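You operate a simulated robot arm through the tools that you are given. There is no shell and no other tool. Be economical: measure what you need, move in short steps, check, and stop when the job is done.

Carry out the task below with a simulated robot arm. There is one attempt and no reset: what you move stays moved.

TASK
Put the green tag block from the top of the press bench on top of the black cover there and the yellow tag block on the blue-ringed bearing there.
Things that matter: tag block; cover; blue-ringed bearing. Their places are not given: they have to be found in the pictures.

It is judged by the outcome, as a careful person would: the job done as asked, and still so three seconds after it is handed in. It fails if anything else is knocked over, pushed out of place, dropped, spilled or broken.

THE ROBOT
A 6-joint arm with a two-finger parallel gripper, fixed in place. Base frame: the origin is at the foot of the arm, x ahead of it, y to its left, z up; the work surface is at about z = 0. Lengths are in mm, angles in degrees, forces in N, time in s.
With the tool pointing down near the work surface it reaches from about 140 to 580 mm from the base axis. Its first joint turns from -66.0 to 66.0 degrees. Payload 2.1 kg.
Tool frame: the origin (TCP) lies between the finger pads and is the grasp point; the fingertips stand 30 mm ahead of it; z points along the fingers, y is the line along which they close. The gripper opens to 94 mm. The fingers are 28 mm wide and 10 mm thick; the gripper's body (50 by 96 mm) begins 55 mm behind the TCP.
Orientation is that of the tool frame in the base frame, as a unit quaternion [x, y, z, w]. With the fingers straight down and closing along the base's y, the tool's x points along the base's -x, its y along +y and its z along -z.

THE INTERFACE
- The arm moves only by the tool servo_tool. Its argument "deltas" is a list of rows, each a list of 7 numbers: the shift along the base's x, y, z in mm, then the turn, a rotation vector about the base's x, y, z in degrees, then the opening in per cent of the stroke, from 0 (shut) to 100 (fully open). In form: [[tx, ty, tz, rx, ry, rz, claw], ...]. A call has 1 to 12 rows; each row shifts and turns the commanded pose from where the row before left it. A row lasts 0.2 s, in which the tool goes at most 50 mm and 8.6 degrees; a call with a longer step from one row to the next is refused whole, and so is a gripper value outside its range. A pose out of reach is approached as far as the arm can. The call stops where the force on the tool passes 40 N (or 10 N more than at its start, if that is more) or the arm is blocked; 0.2 s more then pass. The fingers move at their own pace (about 72 mm/s each) and stop on an object; they squeeze with about 29 N. The grip force told is the motor's: it shows also when the fingers shut on nothing. Time passes only in rows, and 0.2 s behind the last, so rows that do not move let the fingers close. It gives the time, the measured TCP pose, the force on the tool (base axes), the opening and the grip force at its end, in the units of the frame above (readings bear some noise).
- Cameras (640 x 400 px; columns grow to the right, rows downward): "scene" is fixed at [62.3, -373, 495.9]; the picture's right is [0.73, -0.68, 0.00], its down [-0.31, -0.34, -0.89] and it looks along [0.60, 0.65, -0.46] (base axes); focal length 348 px, centre (320, 200). "wrist" rides on the gripper at [-37, 0, -58] in the tool frame; the picture's right is [0.00, -1.00, 0.00], its down [0.97, 0.00, -0.24] and it looks along [0.24, 0.00, 0.97] (tool axes); focal length 218 px, centre (320, 200).
- grab_frame(camera): a new picture of that camera. No time passes.
- probe_pixels(camera, pixels): for up to 12 pixels [column, row] of the newest picture of that camera ("zoom" is the newest enlarged one), the place [x, y, z] in the base frame of the surface seen there, good to about 2 mm. No time passes.
- zoom(camera, box): a new picture of the part [left, top, right, bottom] of that camera's present view, enlarged. No time passes.
- hand_in(): hands the job in; it is judged then, once.

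Work in short steps. Measure before you move; look again where a grasp or a placing could have gone wrong, and mend it. You have 60 turns and 16 pictures in all, the two below and enlarged ones among them. Open the gripper and draw the arm clear of the work before you hand the job in, unless the task says otherwise; then end with one line.

The tools are called after ">>>" by a JSON object that holds its "fn" and its "kwargs". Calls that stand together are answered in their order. servo_tool: Moves the arm, as the interface text tells. Its arguments: {"type":"object","properties":{"deltas":{"type":"array","items":{"type":"array","items":{"type":"number"}}}},"required":["deltas"]} The other tools are called the same way: grab_frame (camera) takes a picture; probe_pixels (camera, pixels) gives the place of the surface under pixels of a picture; zoom (camera, box) takes an enlarged picture of a part of a camera's view; hand_in () hands the job in.

At the start:

```text
time: 0.0
eef_pos: [289.6, 220.7, 308.4]
tool_rot: [0.001, 1.0, 0.001, 0.0]
wrist_force: [-0.3, -0.6, 0.0]
width: 94.1
grip_force: 0.0
```

scene: 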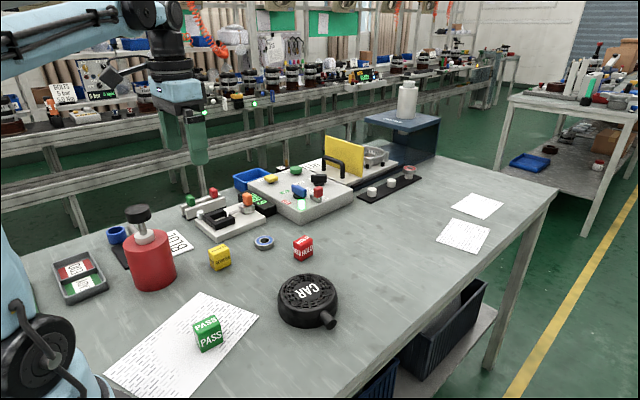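
wrist: 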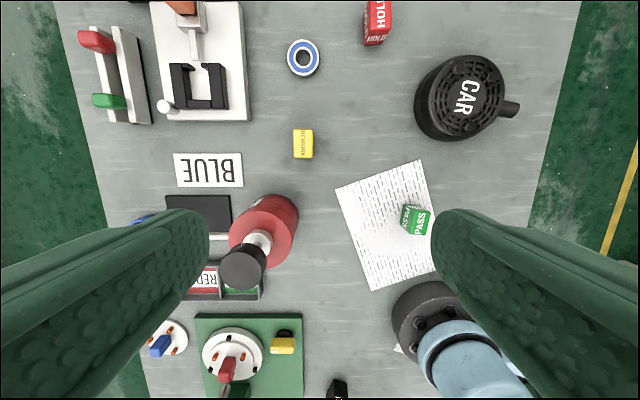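

The scene shows the green block (207,333), yellow block (219,257), blue-ringed bearing (263,242) and black cover (307,300). I zoom in to measure them.

>>> {"fn": "zoom", "kwargs": {"camera": "scene", "box": [170, 220, 350, 360]}}

>>> {"fn": "probe_pixels", "kwargs": {"camera": "wrist", "pixels": [[303, 138], [303, 156], [295, 135], [312, 135], [303, 58], [303, 42], [421, 219], [406, 213], [460, 95], [430, 90], [485, 100], [509, 108]]}}

```text
2.86 times, centred on (260, 290) of scene
```

zoom: 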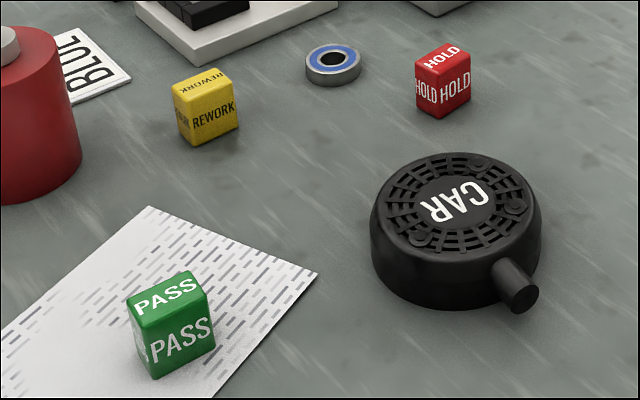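

```text
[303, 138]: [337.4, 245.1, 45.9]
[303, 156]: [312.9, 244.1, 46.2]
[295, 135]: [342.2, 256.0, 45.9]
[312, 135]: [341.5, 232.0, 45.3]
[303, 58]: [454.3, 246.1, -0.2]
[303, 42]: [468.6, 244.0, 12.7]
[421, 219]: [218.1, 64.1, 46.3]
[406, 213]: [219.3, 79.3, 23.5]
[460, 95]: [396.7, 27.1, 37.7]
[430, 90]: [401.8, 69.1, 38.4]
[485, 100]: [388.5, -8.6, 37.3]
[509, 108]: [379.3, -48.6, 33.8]
```

The zoom shows the block tops clearly. I probe their top corners, the bearing rim and the cover top.

>>> {"fn": "probe_pixels", "kwargs": {"camera": "zoom", "pixels": [[130, 299], [185, 274], [205, 292], [142, 323], [175, 86], [211, 71], [230, 83], [190, 103], [308, 62], [357, 62], [333, 46], [333, 77]]}}

>>> {"fn": "probe_pixels", "kwargs": {"camera": "zoom", "pixels": [[455, 203], [420, 240], [516, 208], [470, 165], [390, 215], [460, 250], [515, 285], [480, 200], [155, 376], [213, 346], [190, 145], [238, 126]]}}

```text
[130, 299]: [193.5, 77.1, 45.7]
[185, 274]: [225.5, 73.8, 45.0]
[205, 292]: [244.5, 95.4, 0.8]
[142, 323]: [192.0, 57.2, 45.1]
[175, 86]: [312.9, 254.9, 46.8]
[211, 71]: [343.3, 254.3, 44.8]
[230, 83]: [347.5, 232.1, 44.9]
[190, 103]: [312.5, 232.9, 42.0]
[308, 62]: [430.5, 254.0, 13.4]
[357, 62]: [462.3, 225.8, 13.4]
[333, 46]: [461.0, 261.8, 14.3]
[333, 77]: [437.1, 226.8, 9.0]
```

```text
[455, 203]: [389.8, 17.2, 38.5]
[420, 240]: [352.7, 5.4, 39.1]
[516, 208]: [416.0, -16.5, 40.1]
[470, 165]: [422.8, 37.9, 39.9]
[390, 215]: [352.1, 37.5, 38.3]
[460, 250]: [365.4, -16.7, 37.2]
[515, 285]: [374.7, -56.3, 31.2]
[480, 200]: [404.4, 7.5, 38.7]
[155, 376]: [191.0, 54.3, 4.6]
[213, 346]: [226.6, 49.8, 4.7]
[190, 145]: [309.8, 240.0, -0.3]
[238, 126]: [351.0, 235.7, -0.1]
```

Yellow is about x 311–347, y 231–256, top 46. The bearing centre is about (447, 243), top 14. I check heights of the nearby can and fixture and refine the bearing and cover centres from the wrist picture.

>>> {"fn": "probe_pixels", "kwargs": {"camera": "wrist", "pixels": [[243, 265], [260, 240], [285, 205], [246, 60], [205, 10], [200, 85], [289, 55], [318, 55], [303, 41], [303, 72], [378, 15], [365, 10]]}}

>>> {"fn": "servo_tool", "kwargs": {"deltas": [[0, 0, 0, 0, 0, 0, 60], [20, 10, -30, 0, 0, 0, 60], [19, 13, -40, 0, 0, 0, 60], [0, 0, -40, 0, 0, 0, 60], [0, 0, -30, 0, 0, 0, 60], [0, 0, 0, 0, 0, 0, 60]]}}

```text
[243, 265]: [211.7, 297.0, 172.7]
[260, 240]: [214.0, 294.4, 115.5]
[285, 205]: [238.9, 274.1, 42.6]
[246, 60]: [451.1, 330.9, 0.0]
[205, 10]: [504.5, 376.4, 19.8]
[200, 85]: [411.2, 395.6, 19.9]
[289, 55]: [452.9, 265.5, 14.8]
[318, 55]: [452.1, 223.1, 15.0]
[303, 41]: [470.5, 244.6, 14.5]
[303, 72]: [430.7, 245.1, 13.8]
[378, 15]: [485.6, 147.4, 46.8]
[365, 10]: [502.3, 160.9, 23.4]
```

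```text
time: 1.4
eef_pos: [328.7, 244.5, 167.4]
tool_rot: [0.001, 1.0, 0.0, 0.0]
wrist_force: [0.1, 0.0, -0.2]
width: 56.3
grip_force: 0.0
```

Above yellow, can is clear (x≈213). I look from the wrist to check alignment before descending.

>>> {"fn": "grab_frame", "kwargs": {"camera": "wrist"}}

```text
12 pictures are left
```

wrist: 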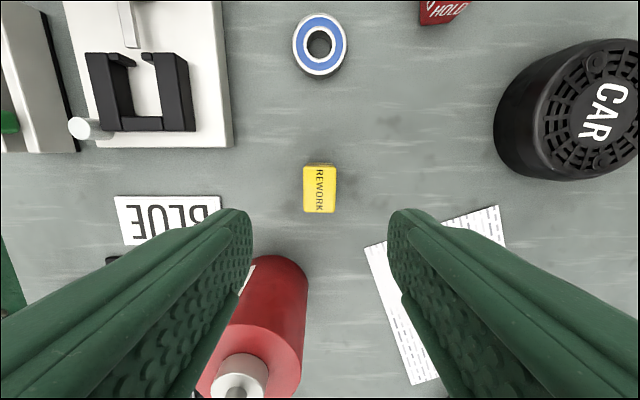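

Yellow top spans about (303–336, 166–213). Probe its corners and the bearing rim again.

>>> {"fn": "probe_pixels", "kwargs": {"camera": "wrist", "pixels": [[305, 170], [334, 170], [305, 209], [334, 209], [320, 210], [320, 169], [295, 41], [345, 41], [320, 17], [320, 65], [605, 110], [320, 42]]}}

```text
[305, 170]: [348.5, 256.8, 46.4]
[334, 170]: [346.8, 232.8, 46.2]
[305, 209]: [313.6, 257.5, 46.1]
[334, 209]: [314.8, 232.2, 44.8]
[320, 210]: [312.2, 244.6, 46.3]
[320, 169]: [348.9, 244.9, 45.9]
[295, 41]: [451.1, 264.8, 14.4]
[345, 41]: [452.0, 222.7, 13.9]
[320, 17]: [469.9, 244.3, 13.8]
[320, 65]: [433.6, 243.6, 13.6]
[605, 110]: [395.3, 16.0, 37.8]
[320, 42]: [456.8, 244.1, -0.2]
```

Yellow centre (330.5, 244.5), bearing centre (451, 244). I descend and close.

>>> {"fn": "servo_tool", "kwargs": {"deltas": [[2, 0, -40, 0, 0, 0, 60], [0, 0, -40, 0, 0, 0, 60], [0, 0, -30, 0, 0, 0, 60], [0, 0, -19, 0, 0, 0, 60], [0, 0, 0, 0, 0, 0, 60], [0, 0, 0, 0, 0, 0, 10], [0, 0, 0, 0, 0, 0, 10], [0, 0, 0, 0, 0, 0, 10], [0, 0, 0, 0, 0, 0, 10]]}}

```text
time: 3.4
eef_pos: [331.1, 244.2, 37.6]
tool_rot: [0.001, 1.0, 0.001, 0.0]
wrist_force: [0.3, 0.4, -0.3]
width: 31.4
grip_force: 28.9
```

Gripped at width 31 mm. Lift and carry to above the bearing.

>>> {"fn": "servo_tool", "kwargs": {"deltas": [[0, 0, 25, 0, 0, 0, 10], [0, 0, 35, 0, 0, 0, 10], [30, 0, 0, 0, 0, 0, 10], [40, 0, 0, 0, 0, 0, 10], [40, 0, 0, 0, 0, 0, 10], [10, 0, 0, 0, 0, 0, 10], [0, 0, -20, 0, 0, 0, 10], [0, 0, 0, 0, 0, 0, 10]]}}

>>> {"fn": "zoom", "kwargs": {"camera": "scene", "box": [190, 180, 350, 280]}}

```text
time: 5.2
eef_pos: [452.4, 243.7, 80.2]
tool_rot: [-0.001, 1.0, 0.0, 0.0]
wrist_force: [-0.4, -0.5, -0.1]
width: 9.1
grip_force: 0.1
```

```text
4.00 times, centred on (270, 230) of scene
```

zoom: 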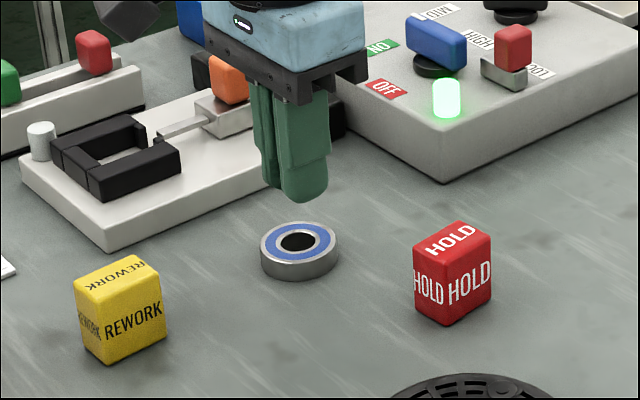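

The block slipped out of the grip and still stands near its place; the fingers are empty. I go back over it and look before regrasping.

>>> {"fn": "servo_tool", "kwargs": {"deltas": [[0, 0, 40, 0, 0, 0, 60], [-40, 0, 40, 0, 0, 0, 60], [-40, 0, 0, 0, 0, 0, 60], [-40, 0, 0, 0, 0, 0, 60], [0, 0, 0, 0, 0, 0, 60]]}}

>>> {"fn": "probe_pixels", "kwargs": {"camera": "zoom", "pixels": [[79, 285], [135, 258], [157, 273], [88, 295], [85, 350], [110, 362], [165, 338], [105, 300], [160, 282], [110, 355], [163, 330]]}}

>>> {"fn": "zoom", "kwargs": {"camera": "wrist", "box": [240, 130, 400, 230]}}

```text
refused: row 2 steps farther than a row can; nothing moved
```

```text
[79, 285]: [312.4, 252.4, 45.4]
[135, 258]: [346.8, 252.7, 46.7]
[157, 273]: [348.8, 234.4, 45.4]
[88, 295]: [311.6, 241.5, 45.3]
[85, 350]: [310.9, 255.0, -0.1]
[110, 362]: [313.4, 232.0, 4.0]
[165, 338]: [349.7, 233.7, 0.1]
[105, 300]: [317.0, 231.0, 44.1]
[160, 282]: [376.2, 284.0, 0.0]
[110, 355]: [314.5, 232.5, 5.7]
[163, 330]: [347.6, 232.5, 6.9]
```

```text
4.00 times, centred on (320, 180) of wrist
```

zoom: 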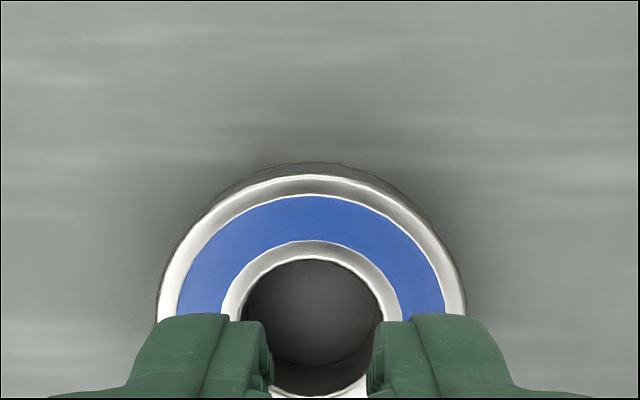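

The block is undisturbed (centre ≈ 330, 244). I return above it with the fingers open.

>>> {"fn": "servo_tool", "kwargs": {"deltas": [[0, 0, 40, 0, 0, 0, 60], [-30, 0, 30, 0, 0, 0, 60], [-40, 0, 0, 0, 0, 0, 60], [-40, 0, 0, 0, 0, 0, 60], [-11, 0, -30, 0, 0, 0, 60], [0, 0, -40, 0, 0, 0, 60], [0, 0, -30, 0, 0, 0, 60], [0, 0, -16, 0, 0, 0, 60], [0, 0, 0, 0, 0, 0, 60], [0, 0, 0, 0, 0, 0, 0], [0, 0, 0, 0, 0, 0, 0], [0, 0, 0, 0, 0, 0, 0]]}}

>>> {"fn": "servo_tool", "kwargs": {"deltas": [[0, 0, 0, 0, 0, 0, 0], [0, 0, 0, 0, 0, 0, 0], [0, 0, 0, 0, 0, 0, 0], [0, 0, 0, 0, 0, 0, 0]]}}

>>> {"fn": "grab_frame", "kwargs": {"camera": "wrist"}}

```text
time: 7.8
eef_pos: [329.5, 244.4, 33.9]
tool_rot: [0.001, 1.0, 0.0, 0.0]
wrist_force: [0.3, 0.0, -0.4]
width: 31.7
grip_force: 28.7
```

```text
time: 8.8
eef_pos: [328.7, 242.5, 32.8]
tool_rot: [0.0, 1.0, 0.0, 0.0]
wrist_force: [0.0, 0.3, -0.7]
width: 31.4
grip_force: 28.7
```

```text
9 pictures are left
```

wrist: 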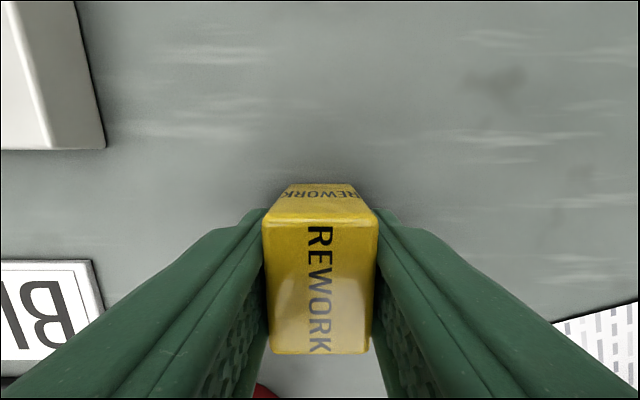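

The grip is centred on the block; it must have slipped in the quick lift. I lift slowly in small steps and check.

>>> {"fn": "servo_tool", "kwargs": {"deltas": [[0, 0, 2, 0, 0, 0, 0], [0, 0, 3, 0, 0, 0, 0], [0, 0, 4, 0, 0, 0, 0], [0, 0, 4, 0, 0, 0, 0], [0, 0, 4, 0, 0, 0, 0], [0, 0, 3, 0, 0, 0, 0]]}}

>>> {"fn": "zoom", "kwargs": {"camera": "scene", "box": [170, 190, 290, 290]}}

```text
time: 10.2
eef_pos: [329.8, 242.8, 53.3]
tool_rot: [0.001, 1.0, 0.0, 0.0]
wrist_force: [-0.5, -0.3, 0.9]
width: 31.5
grip_force: 29.1
```

```text
4.00 times, centred on (230, 240) of scene
```

zoom: 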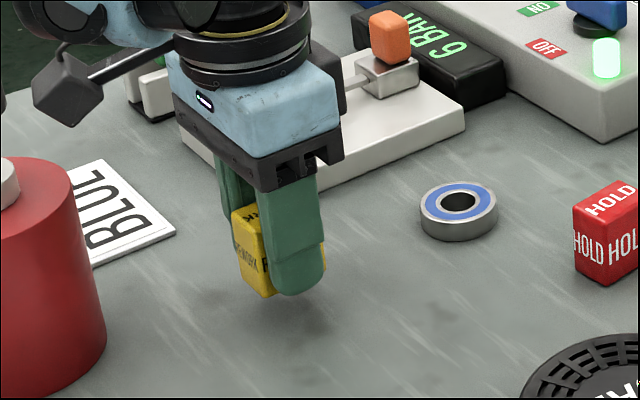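

The block appears lifted, with a shadow below. I probe the block to see whether it slips in the grip.

>>> {"fn": "probe_pixels", "kwargs": {"camera": "zoom", "pixels": [[240, 215], [250, 240], [245, 285], [268, 298], [265, 270], [290, 290], [324, 272]]}}

>>> {"fn": "servo_tool", "kwargs": {"deltas": [[0, 0, 4, 0, 0, 0, 0], [0, 0, 4, 0, 0, 0, 0], [0, 0, 3, 0, 0, 0, 0], [4, 0, 0, 0, 0, 0, 0], [7, 0, 0, 0, 0, 0, 0], [8, 0, 0, 0, 0, 0, 0], [5, 0, 0, 0, 0, 0, 0], [2, 0, 0, 0, 0, 0, 0]]}}

>>> {"fn": "grab_frame", "kwargs": {"camera": "wrist"}}

```text
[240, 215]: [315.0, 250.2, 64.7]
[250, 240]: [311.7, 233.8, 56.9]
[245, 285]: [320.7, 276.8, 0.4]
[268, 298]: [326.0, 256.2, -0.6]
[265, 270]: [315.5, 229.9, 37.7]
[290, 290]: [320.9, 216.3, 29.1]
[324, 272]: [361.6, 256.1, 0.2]
```

```text
time: 12.0
eef_pos: [356.8, 242.7, 63.8]
tool_rot: [0.0, 1.0, 0.0, 0.0]
wrist_force: [-0.2, 0.1, 0.2]
width: 31.6
grip_force: 28.8
```

```text
7 pictures are left
```

wrist: 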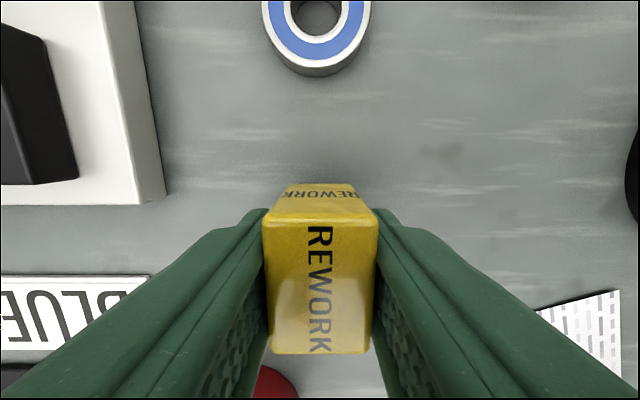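

The block sits the same in the grip with no slip. I move gently 94.5 mm in x to above the bearing.

>>> {"fn": "servo_tool", "kwargs": {"deltas": [[4, 0, 0, 0, 0, 0, 0], [8, 0, 0, 0, 0, 0, 0], [11, 0, 0, 0, 0, 0, 0], [12, 0, 0, 0, 0, 0, 0], [13, 0, 0, 0, 0, 0, 0], [13, 0, 0, 0, 0, 0, 0], [12, 0, 0, 0, 0, 0, 0], [10, 0, 0, 0, 0, 0, 0], [7, 0, 0, 0, 0, 0, 0], [3, 0, 0, 0, 0, 0, 0], [1.5, 0, 0, 0, 0, 0, 0], [0, 0, 0, 0, 0, 0, 0]]}}

>>> {"fn": "servo_tool", "kwargs": {"deltas": [[0, 0, -3, 0, 0, 0, 0], [0, 0, -4, 0, 0, 0, 0], [0, 0, -4, 0, 0, 0, 0], [0, 0, -2, 0, 0, 0, 0], [0, 0, -1, 0, 0, 0, 0], [0, 0, 0, 0, 0, 0, 0]]}}

>>> {"fn": "zoom", "kwargs": {"camera": "scene", "box": [200, 190, 320, 270]}}

```text
time: 14.6
eef_pos: [451.0, 244.4, 65.2]
tool_rot: [0.0, 1.0, 0.0, 0.0]
wrist_force: [-0.4, -0.3, -0.4]
width: 31.2
grip_force: 29.3
```

```text
time: 16.0
eef_pos: [450.5, 242.6, 50.6]
tool_rot: [-0.001, 1.0, 0.0, 0.0]
wrist_force: [0.9, 0.9, -0.1]
width: 31.5
grip_force: 28.9
```

```text
5.00 times, centred on (260, 230) of scene
```

zoom: 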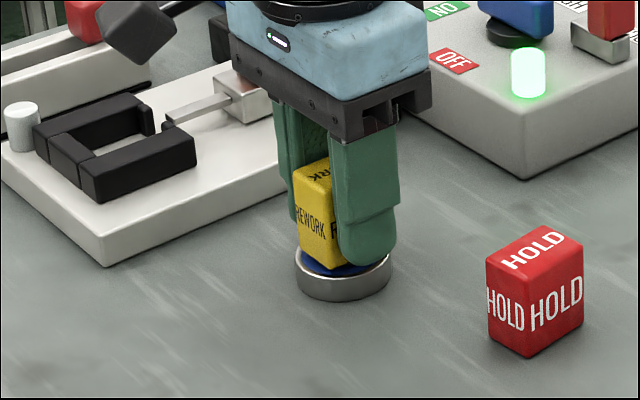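

The block is right over the bearing, about 2 mm above. I lower in 0.5 mm steps watching force.

>>> {"fn": "servo_tool", "kwargs": {"deltas": [[0, 0, -0.7, 0, 0, 0, 0], [0, 0, -0.7, 0, 0, 0, 0], [0, 0, -0.6, 0, 0, 0, 0], [0, 0, 0, 0, 0, 0, 0]]}}

```text
time: 17.0
eef_pos: [449.7, 243.7, 48.5]
tool_rot: [0.0, 1.0, 0.0, 0.0]
wrist_force: [0.1, 1.5, -0.2]
width: 31.4
grip_force: 29.2
```

>>> {"fn": "servo_tool", "kwargs": {"deltas": [[0, 0, -0.5, 0, 0, 0, 0], [0, 0, -0.5, 0, 0, 0, 0], [0, 0, 0, 0, 0, 0, 0]]}}

```text
time: 17.8
eef_pos: [450.5, 243.5, 47.9]
tool_rot: [0.0, 1.0, 0.0, 0.001]
wrist_force: [1.1, 1.8, 13.3]
width: 31.3
grip_force: 28.8
```

Contact is felt (13 N upward): the block is seated. I open the fingers slowly, then withdraw straight up.

>>> {"fn": "servo_tool", "kwargs": {"deltas": [[0, 0, 0, 0, 0, 0, 36], [0, 0, 0, 0, 0, 0, 40], [0, 0, 0, 0, 0, 0, 48], [0, 0, 0, 0, 0, 0, 52], [0, 0, 0, 0, 0, 0, 52], [0, 0, 5, 0, 0, 0, 52], [0, 0, 20, 0, 0, 0, 52], [0, 0, 40, 0, 0, 0, 52], [0, 0, 40, 0, 0, 0, 52], [0, 0, 15, 0, 0, 0, 52], [0, 0, 0, 0, 0, 0, 52]]}}

>>> {"fn": "grab_frame", "kwargs": {"camera": "wrist"}}

```text
time: 20.2
eef_pos: [450.2, 243.3, 168.9]
tool_rot: [0.0, 1.0, 0.0, 0.0]
wrist_force: [0.5, 0.2, -0.1]
width: 48.5
grip_force: 0.1
```

```text
5 pictures are left
```

wrist: 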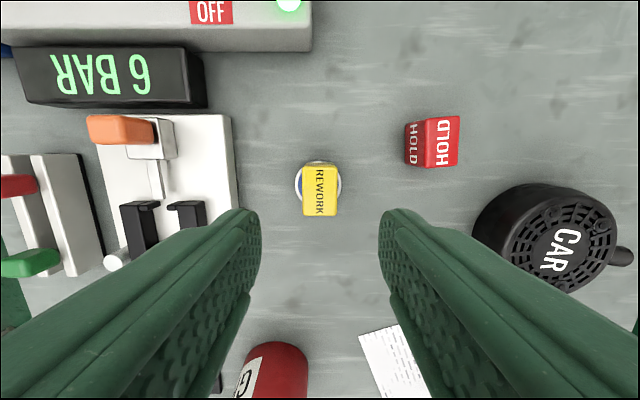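

Yellow sits upright centred on the bearing. I probe the cover's top edges and go to above the green block (210, 64) — raised and clear of the can.

>>> {"fn": "probe_pixels", "kwargs": {"camera": "wrist", "pixels": [[512, 240], [612, 240], [560, 198], [560, 285], [530, 210], [595, 272], [595, 208], [530, 270], [560, 245], [604, 250], [305, 200], [334, 200]]}}

>>> {"fn": "servo_tool", "kwargs": {"deltas": [[-15, -30, 10, 0, 0, 0, 60], [-25, -35, 10, 0, 0, 0, 60], [-35, -30, 0, 0, 0, 0, 60], [-35, -30, 0, 0, 0, 0, 60], [-35, -30, 0, 0, 0, 0, 60], [-40, -20, 0, 0, 0, 0, 60], [-40, -5, 0, 0, 0, 0, 60], [-15, 0, 0, 0, 0, 0, 60], [0, 0, 0, 0, 0, 0, 60]]}}

>>> {"fn": "grab_frame", "kwargs": {"camera": "wrist"}}

```text
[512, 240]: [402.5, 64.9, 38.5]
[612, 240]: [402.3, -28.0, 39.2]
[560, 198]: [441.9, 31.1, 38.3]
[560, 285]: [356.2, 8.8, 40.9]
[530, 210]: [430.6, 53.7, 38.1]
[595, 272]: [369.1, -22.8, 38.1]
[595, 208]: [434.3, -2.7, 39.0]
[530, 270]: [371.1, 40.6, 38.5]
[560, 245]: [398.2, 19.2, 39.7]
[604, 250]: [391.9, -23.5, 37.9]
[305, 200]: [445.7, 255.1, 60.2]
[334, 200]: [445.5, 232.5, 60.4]
```

```text
time: 22.2
eef_pos: [210.5, 64.5, 186.7]
tool_rot: [0.0, 1.0, 0.0, 0.0]
wrist_force: [0.0, 0.0, -0.3]
width: 56.1
grip_force: 0.0
```

```text
4 pictures are left
```

wrist: 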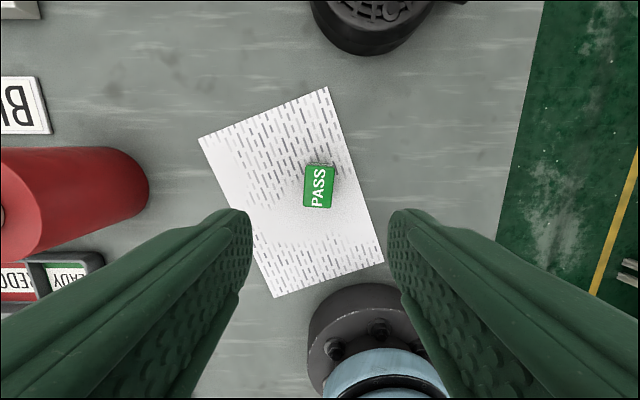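

Cover centre ≈ (397, 18), top z ≈ 39. Now I probe the green top's corners near (306–335, 164–207).

>>> {"fn": "probe_pixels", "kwargs": {"camera": "wrist", "pixels": [[308, 167], [333, 167], [306, 203], [330, 206], [307, 185], [331, 186], [319, 168], [317, 205], [320, 186]]}}

```text
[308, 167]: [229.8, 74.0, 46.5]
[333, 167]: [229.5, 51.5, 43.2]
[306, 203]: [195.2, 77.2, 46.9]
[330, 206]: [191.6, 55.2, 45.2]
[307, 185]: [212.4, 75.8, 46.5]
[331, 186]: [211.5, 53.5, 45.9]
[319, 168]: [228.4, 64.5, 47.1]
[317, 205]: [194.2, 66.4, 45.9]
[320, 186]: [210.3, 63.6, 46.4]
```

Green centre (211, 64.7), yaw about −5°. I turn to match, descend to z≈34 and close.

>>> {"fn": "servo_tool", "kwargs": {"deltas": [[0.5, 0.3, -20, 0, 0, -5, 60], [0, 0, -40, 0, 0, 0, 60], [0, 0, -40, 0, 0, 0, 60], [0, 0, -30, 0, 0, 0, 60], [0, 0, -22, 0, 0, 0, 60], [0, 0, 0, 0, 0, 0, 60], [0, 0, 0, 0, 0, 0, 40], [0, 0, 0, 0, 0, 0, 0], [0, 0, 0, 0, 0, 0, 0], [0, 0, 0, 0, 0, 0, 0], [0, 0, 0, 0, 0, 0, 0]]}}

```text
time: 24.6
eef_pos: [211.0, 66.2, 35.0]
tool_rot: [0.044, 0.999, 0.0, 0.0]
wrist_force: [-0.3, 0.0, 0.0]
width: 31.6
grip_force: 29.0
```

Gripped at 31.6 mm. Gentle lift of 60 mm, then check.

>>> {"fn": "servo_tool", "kwargs": {"deltas": [[0, 0, 2, 0, 0, 0, 0], [0, 0, 3, 0, 0, 0, 0], [0, 0, 4, 0, 0, 0, 0], [0, 0, 5, 0, 0, 0, 0], [0, 0, 7, 0, 0, 0, 0], [0, 0, 8, 0, 0, 0, 0], [0, 0, 9, 0, 0, 0, 0], [0, 0, 9, 0, 0, 0, 0], [0, 0, 7, 0, 0, 0, 0], [0, 0, 4, 0, 0, 0, 0], [0, 0, 2, 0, 0, 0, 0], [0, 0, 0, 0, 0, 0, 0]]}}

```text
time: 27.2
eef_pos: [211.1, 63.9, 94.9]
tool_rot: [0.044, 0.999, 0.0, 0.0]
wrist_force: [-0.1, -0.4, -0.1]
width: 31.4
grip_force: 28.8
```

Still held. Gentle carry to above the cover (dx 186, dy −47).

>>> {"fn": "servo_tool", "kwargs": {"deltas": [[4, -1, 0, 0, 0, 0, 0], [7, -2, 0, 0, 0, 0, 0], [9, -2, 0, 0, 0, 0, 0], [11, -3, 0, 0, 0, 0, 0], [12, -3, 0, 0, 0, 0, 0], [12, -3, 0, 0, 0, 0, 0], [12, -3, 0, 0, 0, 0, 0], [12, -3, 0, 0, 0, 0, 0], [12, -3, 0, 0, 0, 0, 0], [12, -3, 0, 0, 0, 0, 0], [12, -3, 0, 0, 0, 0, 0], [12, -3, 0, 0, 0, 0, 0]]}}

>>> {"fn": "servo_tool", "kwargs": {"deltas": [[12, -3, 0, 0, 0, 0, 0], [12, -3, 0, 0, 0, 0, 0], [11, -3, 0, 0, 0, 0, 0], [9, -3, 0, 0, 0, 0, 0], [7, -2, 0, 0, 0, 0, 0], [5, -1, 0, 0, 0, 0, 0], [3, 0, 0, 0, 0, 0, 0], [0, 0, 0, 0, 0, 0, 0], [0, 0, -3, 0, 0, 0, 0], [0, 0, -4, 0, 0, 0, 0], [0, 0, -3, 0, 0, 0, 0], [0, 0, 0, 0, 0, 0, 0]]}}

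>>> {"fn": "zoom", "kwargs": {"camera": "scene", "box": [220, 210, 380, 340]}}

```text
time: 29.8
eef_pos: [338.7, 31.1, 94.4]
tool_rot: [0.043, 0.999, 0.0, 0.0]
wrist_force: [-0.2, -0.3, -0.1]
width: 31.7
grip_force: 28.7
```

```text
time: 32.4
eef_pos: [398.2, 16.8, 84.7]
tool_rot: [0.043, 0.999, 0.001, -0.001]
wrist_force: [0.4, -0.3, 0.2]
width: 31.3
grip_force: 28.5
```

```text
3.08 times, centred on (300, 275) of scene
```

zoom: 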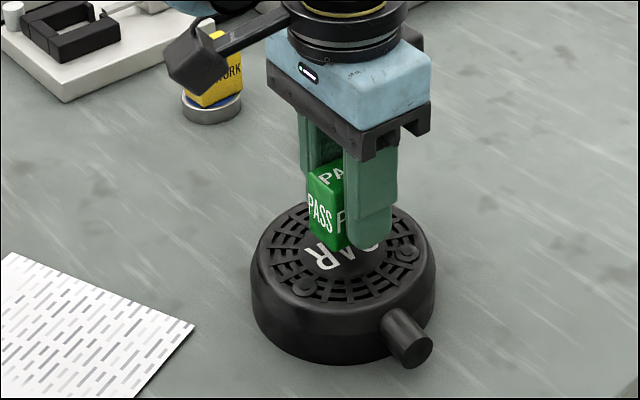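

Block is over the middle of the cover. Lower to about z=75.5, then fine steps; contact expected near 73–74.

>>> {"fn": "servo_tool", "kwargs": {"deltas": [[0, 0, -3, 0, 0, 0, 0], [0, 0, -3, 0, 0, 0, 0], [0, 0, -2, 0, 0, 0, 0], [0, 0, -1, 0, 0, 0, 0], [0, 0, 0, 0, 0, 0, 0]]}}

>>> {"fn": "servo_tool", "kwargs": {"deltas": [[0, 0, -0.5, 0, 0, 0, 0], [0, 0, -0.5, 0, 0, 0, 0], [0, 0, 0, 0, 0, 0, 0]]}}

```text
time: 33.6
eef_pos: [397.4, 16.4, 75.2]
tool_rot: [0.044, 0.999, 0.0, 0.0]
wrist_force: [0.2, -0.6, -1.3]
width: 31.4
grip_force: 29.5
```

```text
time: 34.4
eef_pos: [397.2, 16.9, 75.3]
tool_rot: [0.044, 0.999, 0.0, 0.0]
wrist_force: [-0.3, 0.2, -0.1]
width: 31.5
grip_force: 29.3
```

>>> {"fn": "servo_tool", "kwargs": {"deltas": [[0, 0, -0.5, 0, 0, 0, 0], [0, 0, -0.5, 0, 0, 0, 0], [0, 0, 0, 0, 0, 0, 0]]}}

```text
time: 35.2
eef_pos: [397.3, 16.0, 74.8]
tool_rot: [0.043, 0.999, 0.0, 0.0]
wrist_force: [0.4, 0.0, -0.7]
width: 31.6
grip_force: 28.6
```

>>> {"fn": "servo_tool", "kwargs": {"deltas": [[0, 0, -0.5, 0, 0, 0, 0], [0, 0, -0.4, 0, 0, 0, 0], [0, 0, 0, 0, 0, 0, 0]]}}

```text
time: 36.0
eef_pos: [397.3, 16.7, 72.8]
tool_rot: [0.044, 0.999, 0.0, 0.001]
wrist_force: [-0.3, -1.1, 0.3]
width: 31.5
grip_force: 28.9
```

>>> {"fn": "servo_tool", "kwargs": {"deltas": [[0, 0, -0.4, 0, 0, 0, 0], [0, 0, -0.4, 0, 0, 0, 0], [0, 0, 0, 0, 0, 0, 0]]}}

```text
time: 36.8
eef_pos: [397.2, 17.9, 72.5]
tool_rot: [0.044, 0.999, 0.0, 0.001]
wrist_force: [-1.3, -0.7, 4.6]
width: 31.6
grip_force: 29.2
```

Contact at 4.6 N. I open slowly and withdraw straight up, then view the result.

>>> {"fn": "servo_tool", "kwargs": {"deltas": [[0, 0, -0.2, 0, 0, 0, 0], [0, 0, 0, 0, 0, 0, 36], [0, 0, 0, 0, 0, 0, 40], [0, 0, 0, 0, 0, 0, 48], [0, 0, 0, 0, 0, 0, 54], [0, 0, 0, 0, 0, 0, 54], [0, 0, 5, 0, 0, 0, 54], [0, 0, 20, 0, 0, 0, 54], [0, 0, 40, 0, 0, 0, 54], [0, 0, 40, 0, 0, 0, 54], [0, 0, 40, 0, 0, 0, 54], [0, 0, 0, 0, 0, 0, 54]]}}

>>> {"fn": "servo_tool", "kwargs": {"deltas": [[-30, 10, 20, 0, 0, 0, 100], [-30, 20, 20, 0, 0, 0, 100], [-30, 20, 20, 0, 0, 0, 100], [-20, 20, 20, 0, 0, 0, 100], [0, 0, 0, 0, 0, 0, 100], [0, 0, 0, 0, 0, 0, 100]]}}

>>> {"fn": "grab_frame", "kwargs": {"camera": "scene"}}

```text
time: 39.4
eef_pos: [396.3, 16.1, 216.4]
tool_rot: [0.044, 0.999, -0.001, 0.0]
wrist_force: [0.1, -0.4, 0.8]
width: 50.7
grip_force: 0.1
```

```text
time: 40.8
eef_pos: [284.6, 85.9, 297.5]
tool_rot: [0.043, 0.999, -0.001, 0.0]
wrist_force: [0.0, -0.3, 1.0]
width: 94.0
grip_force: 0.0
```

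```text
2 pictures are left
```

scene: 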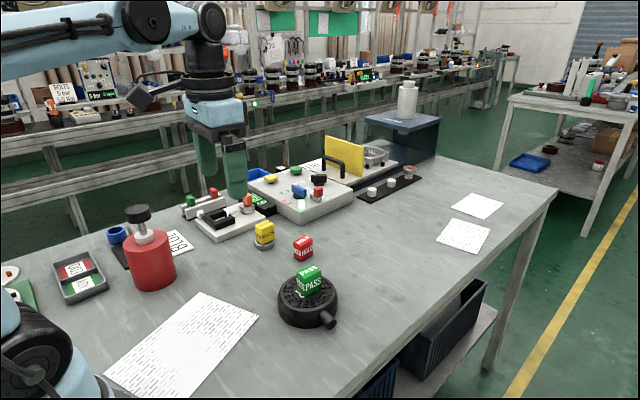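

Yellow is on the bearing (264,235), green on the cover (309,283). One zoom to check both stand properly.

>>> {"fn": "zoom", "kwargs": {"camera": "scene", "box": [230, 210, 370, 335]}}

```text
3.20 times, centred on (300, 272) of scene
```

zoom: 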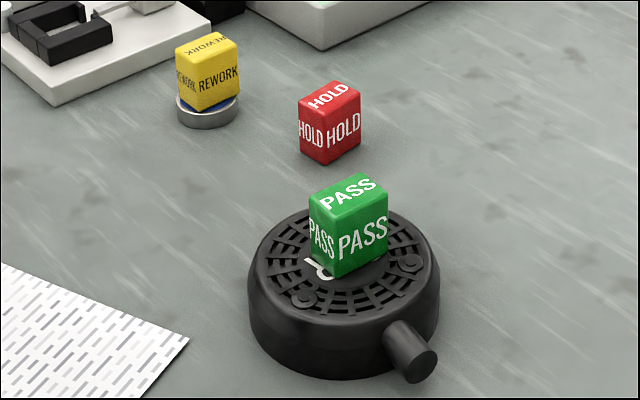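

Both blocks stand upright and stable, and the arm is clear. Handing in.

>>> {"fn": "hand_in", "kwargs": {}}

```text
The job is handed in.
```

The green tag block stands on the black cover and the yellow one on the blue-ringed bearing; the first lift of the yellow block slipped, but it stayed upright in place and the second grasp held.
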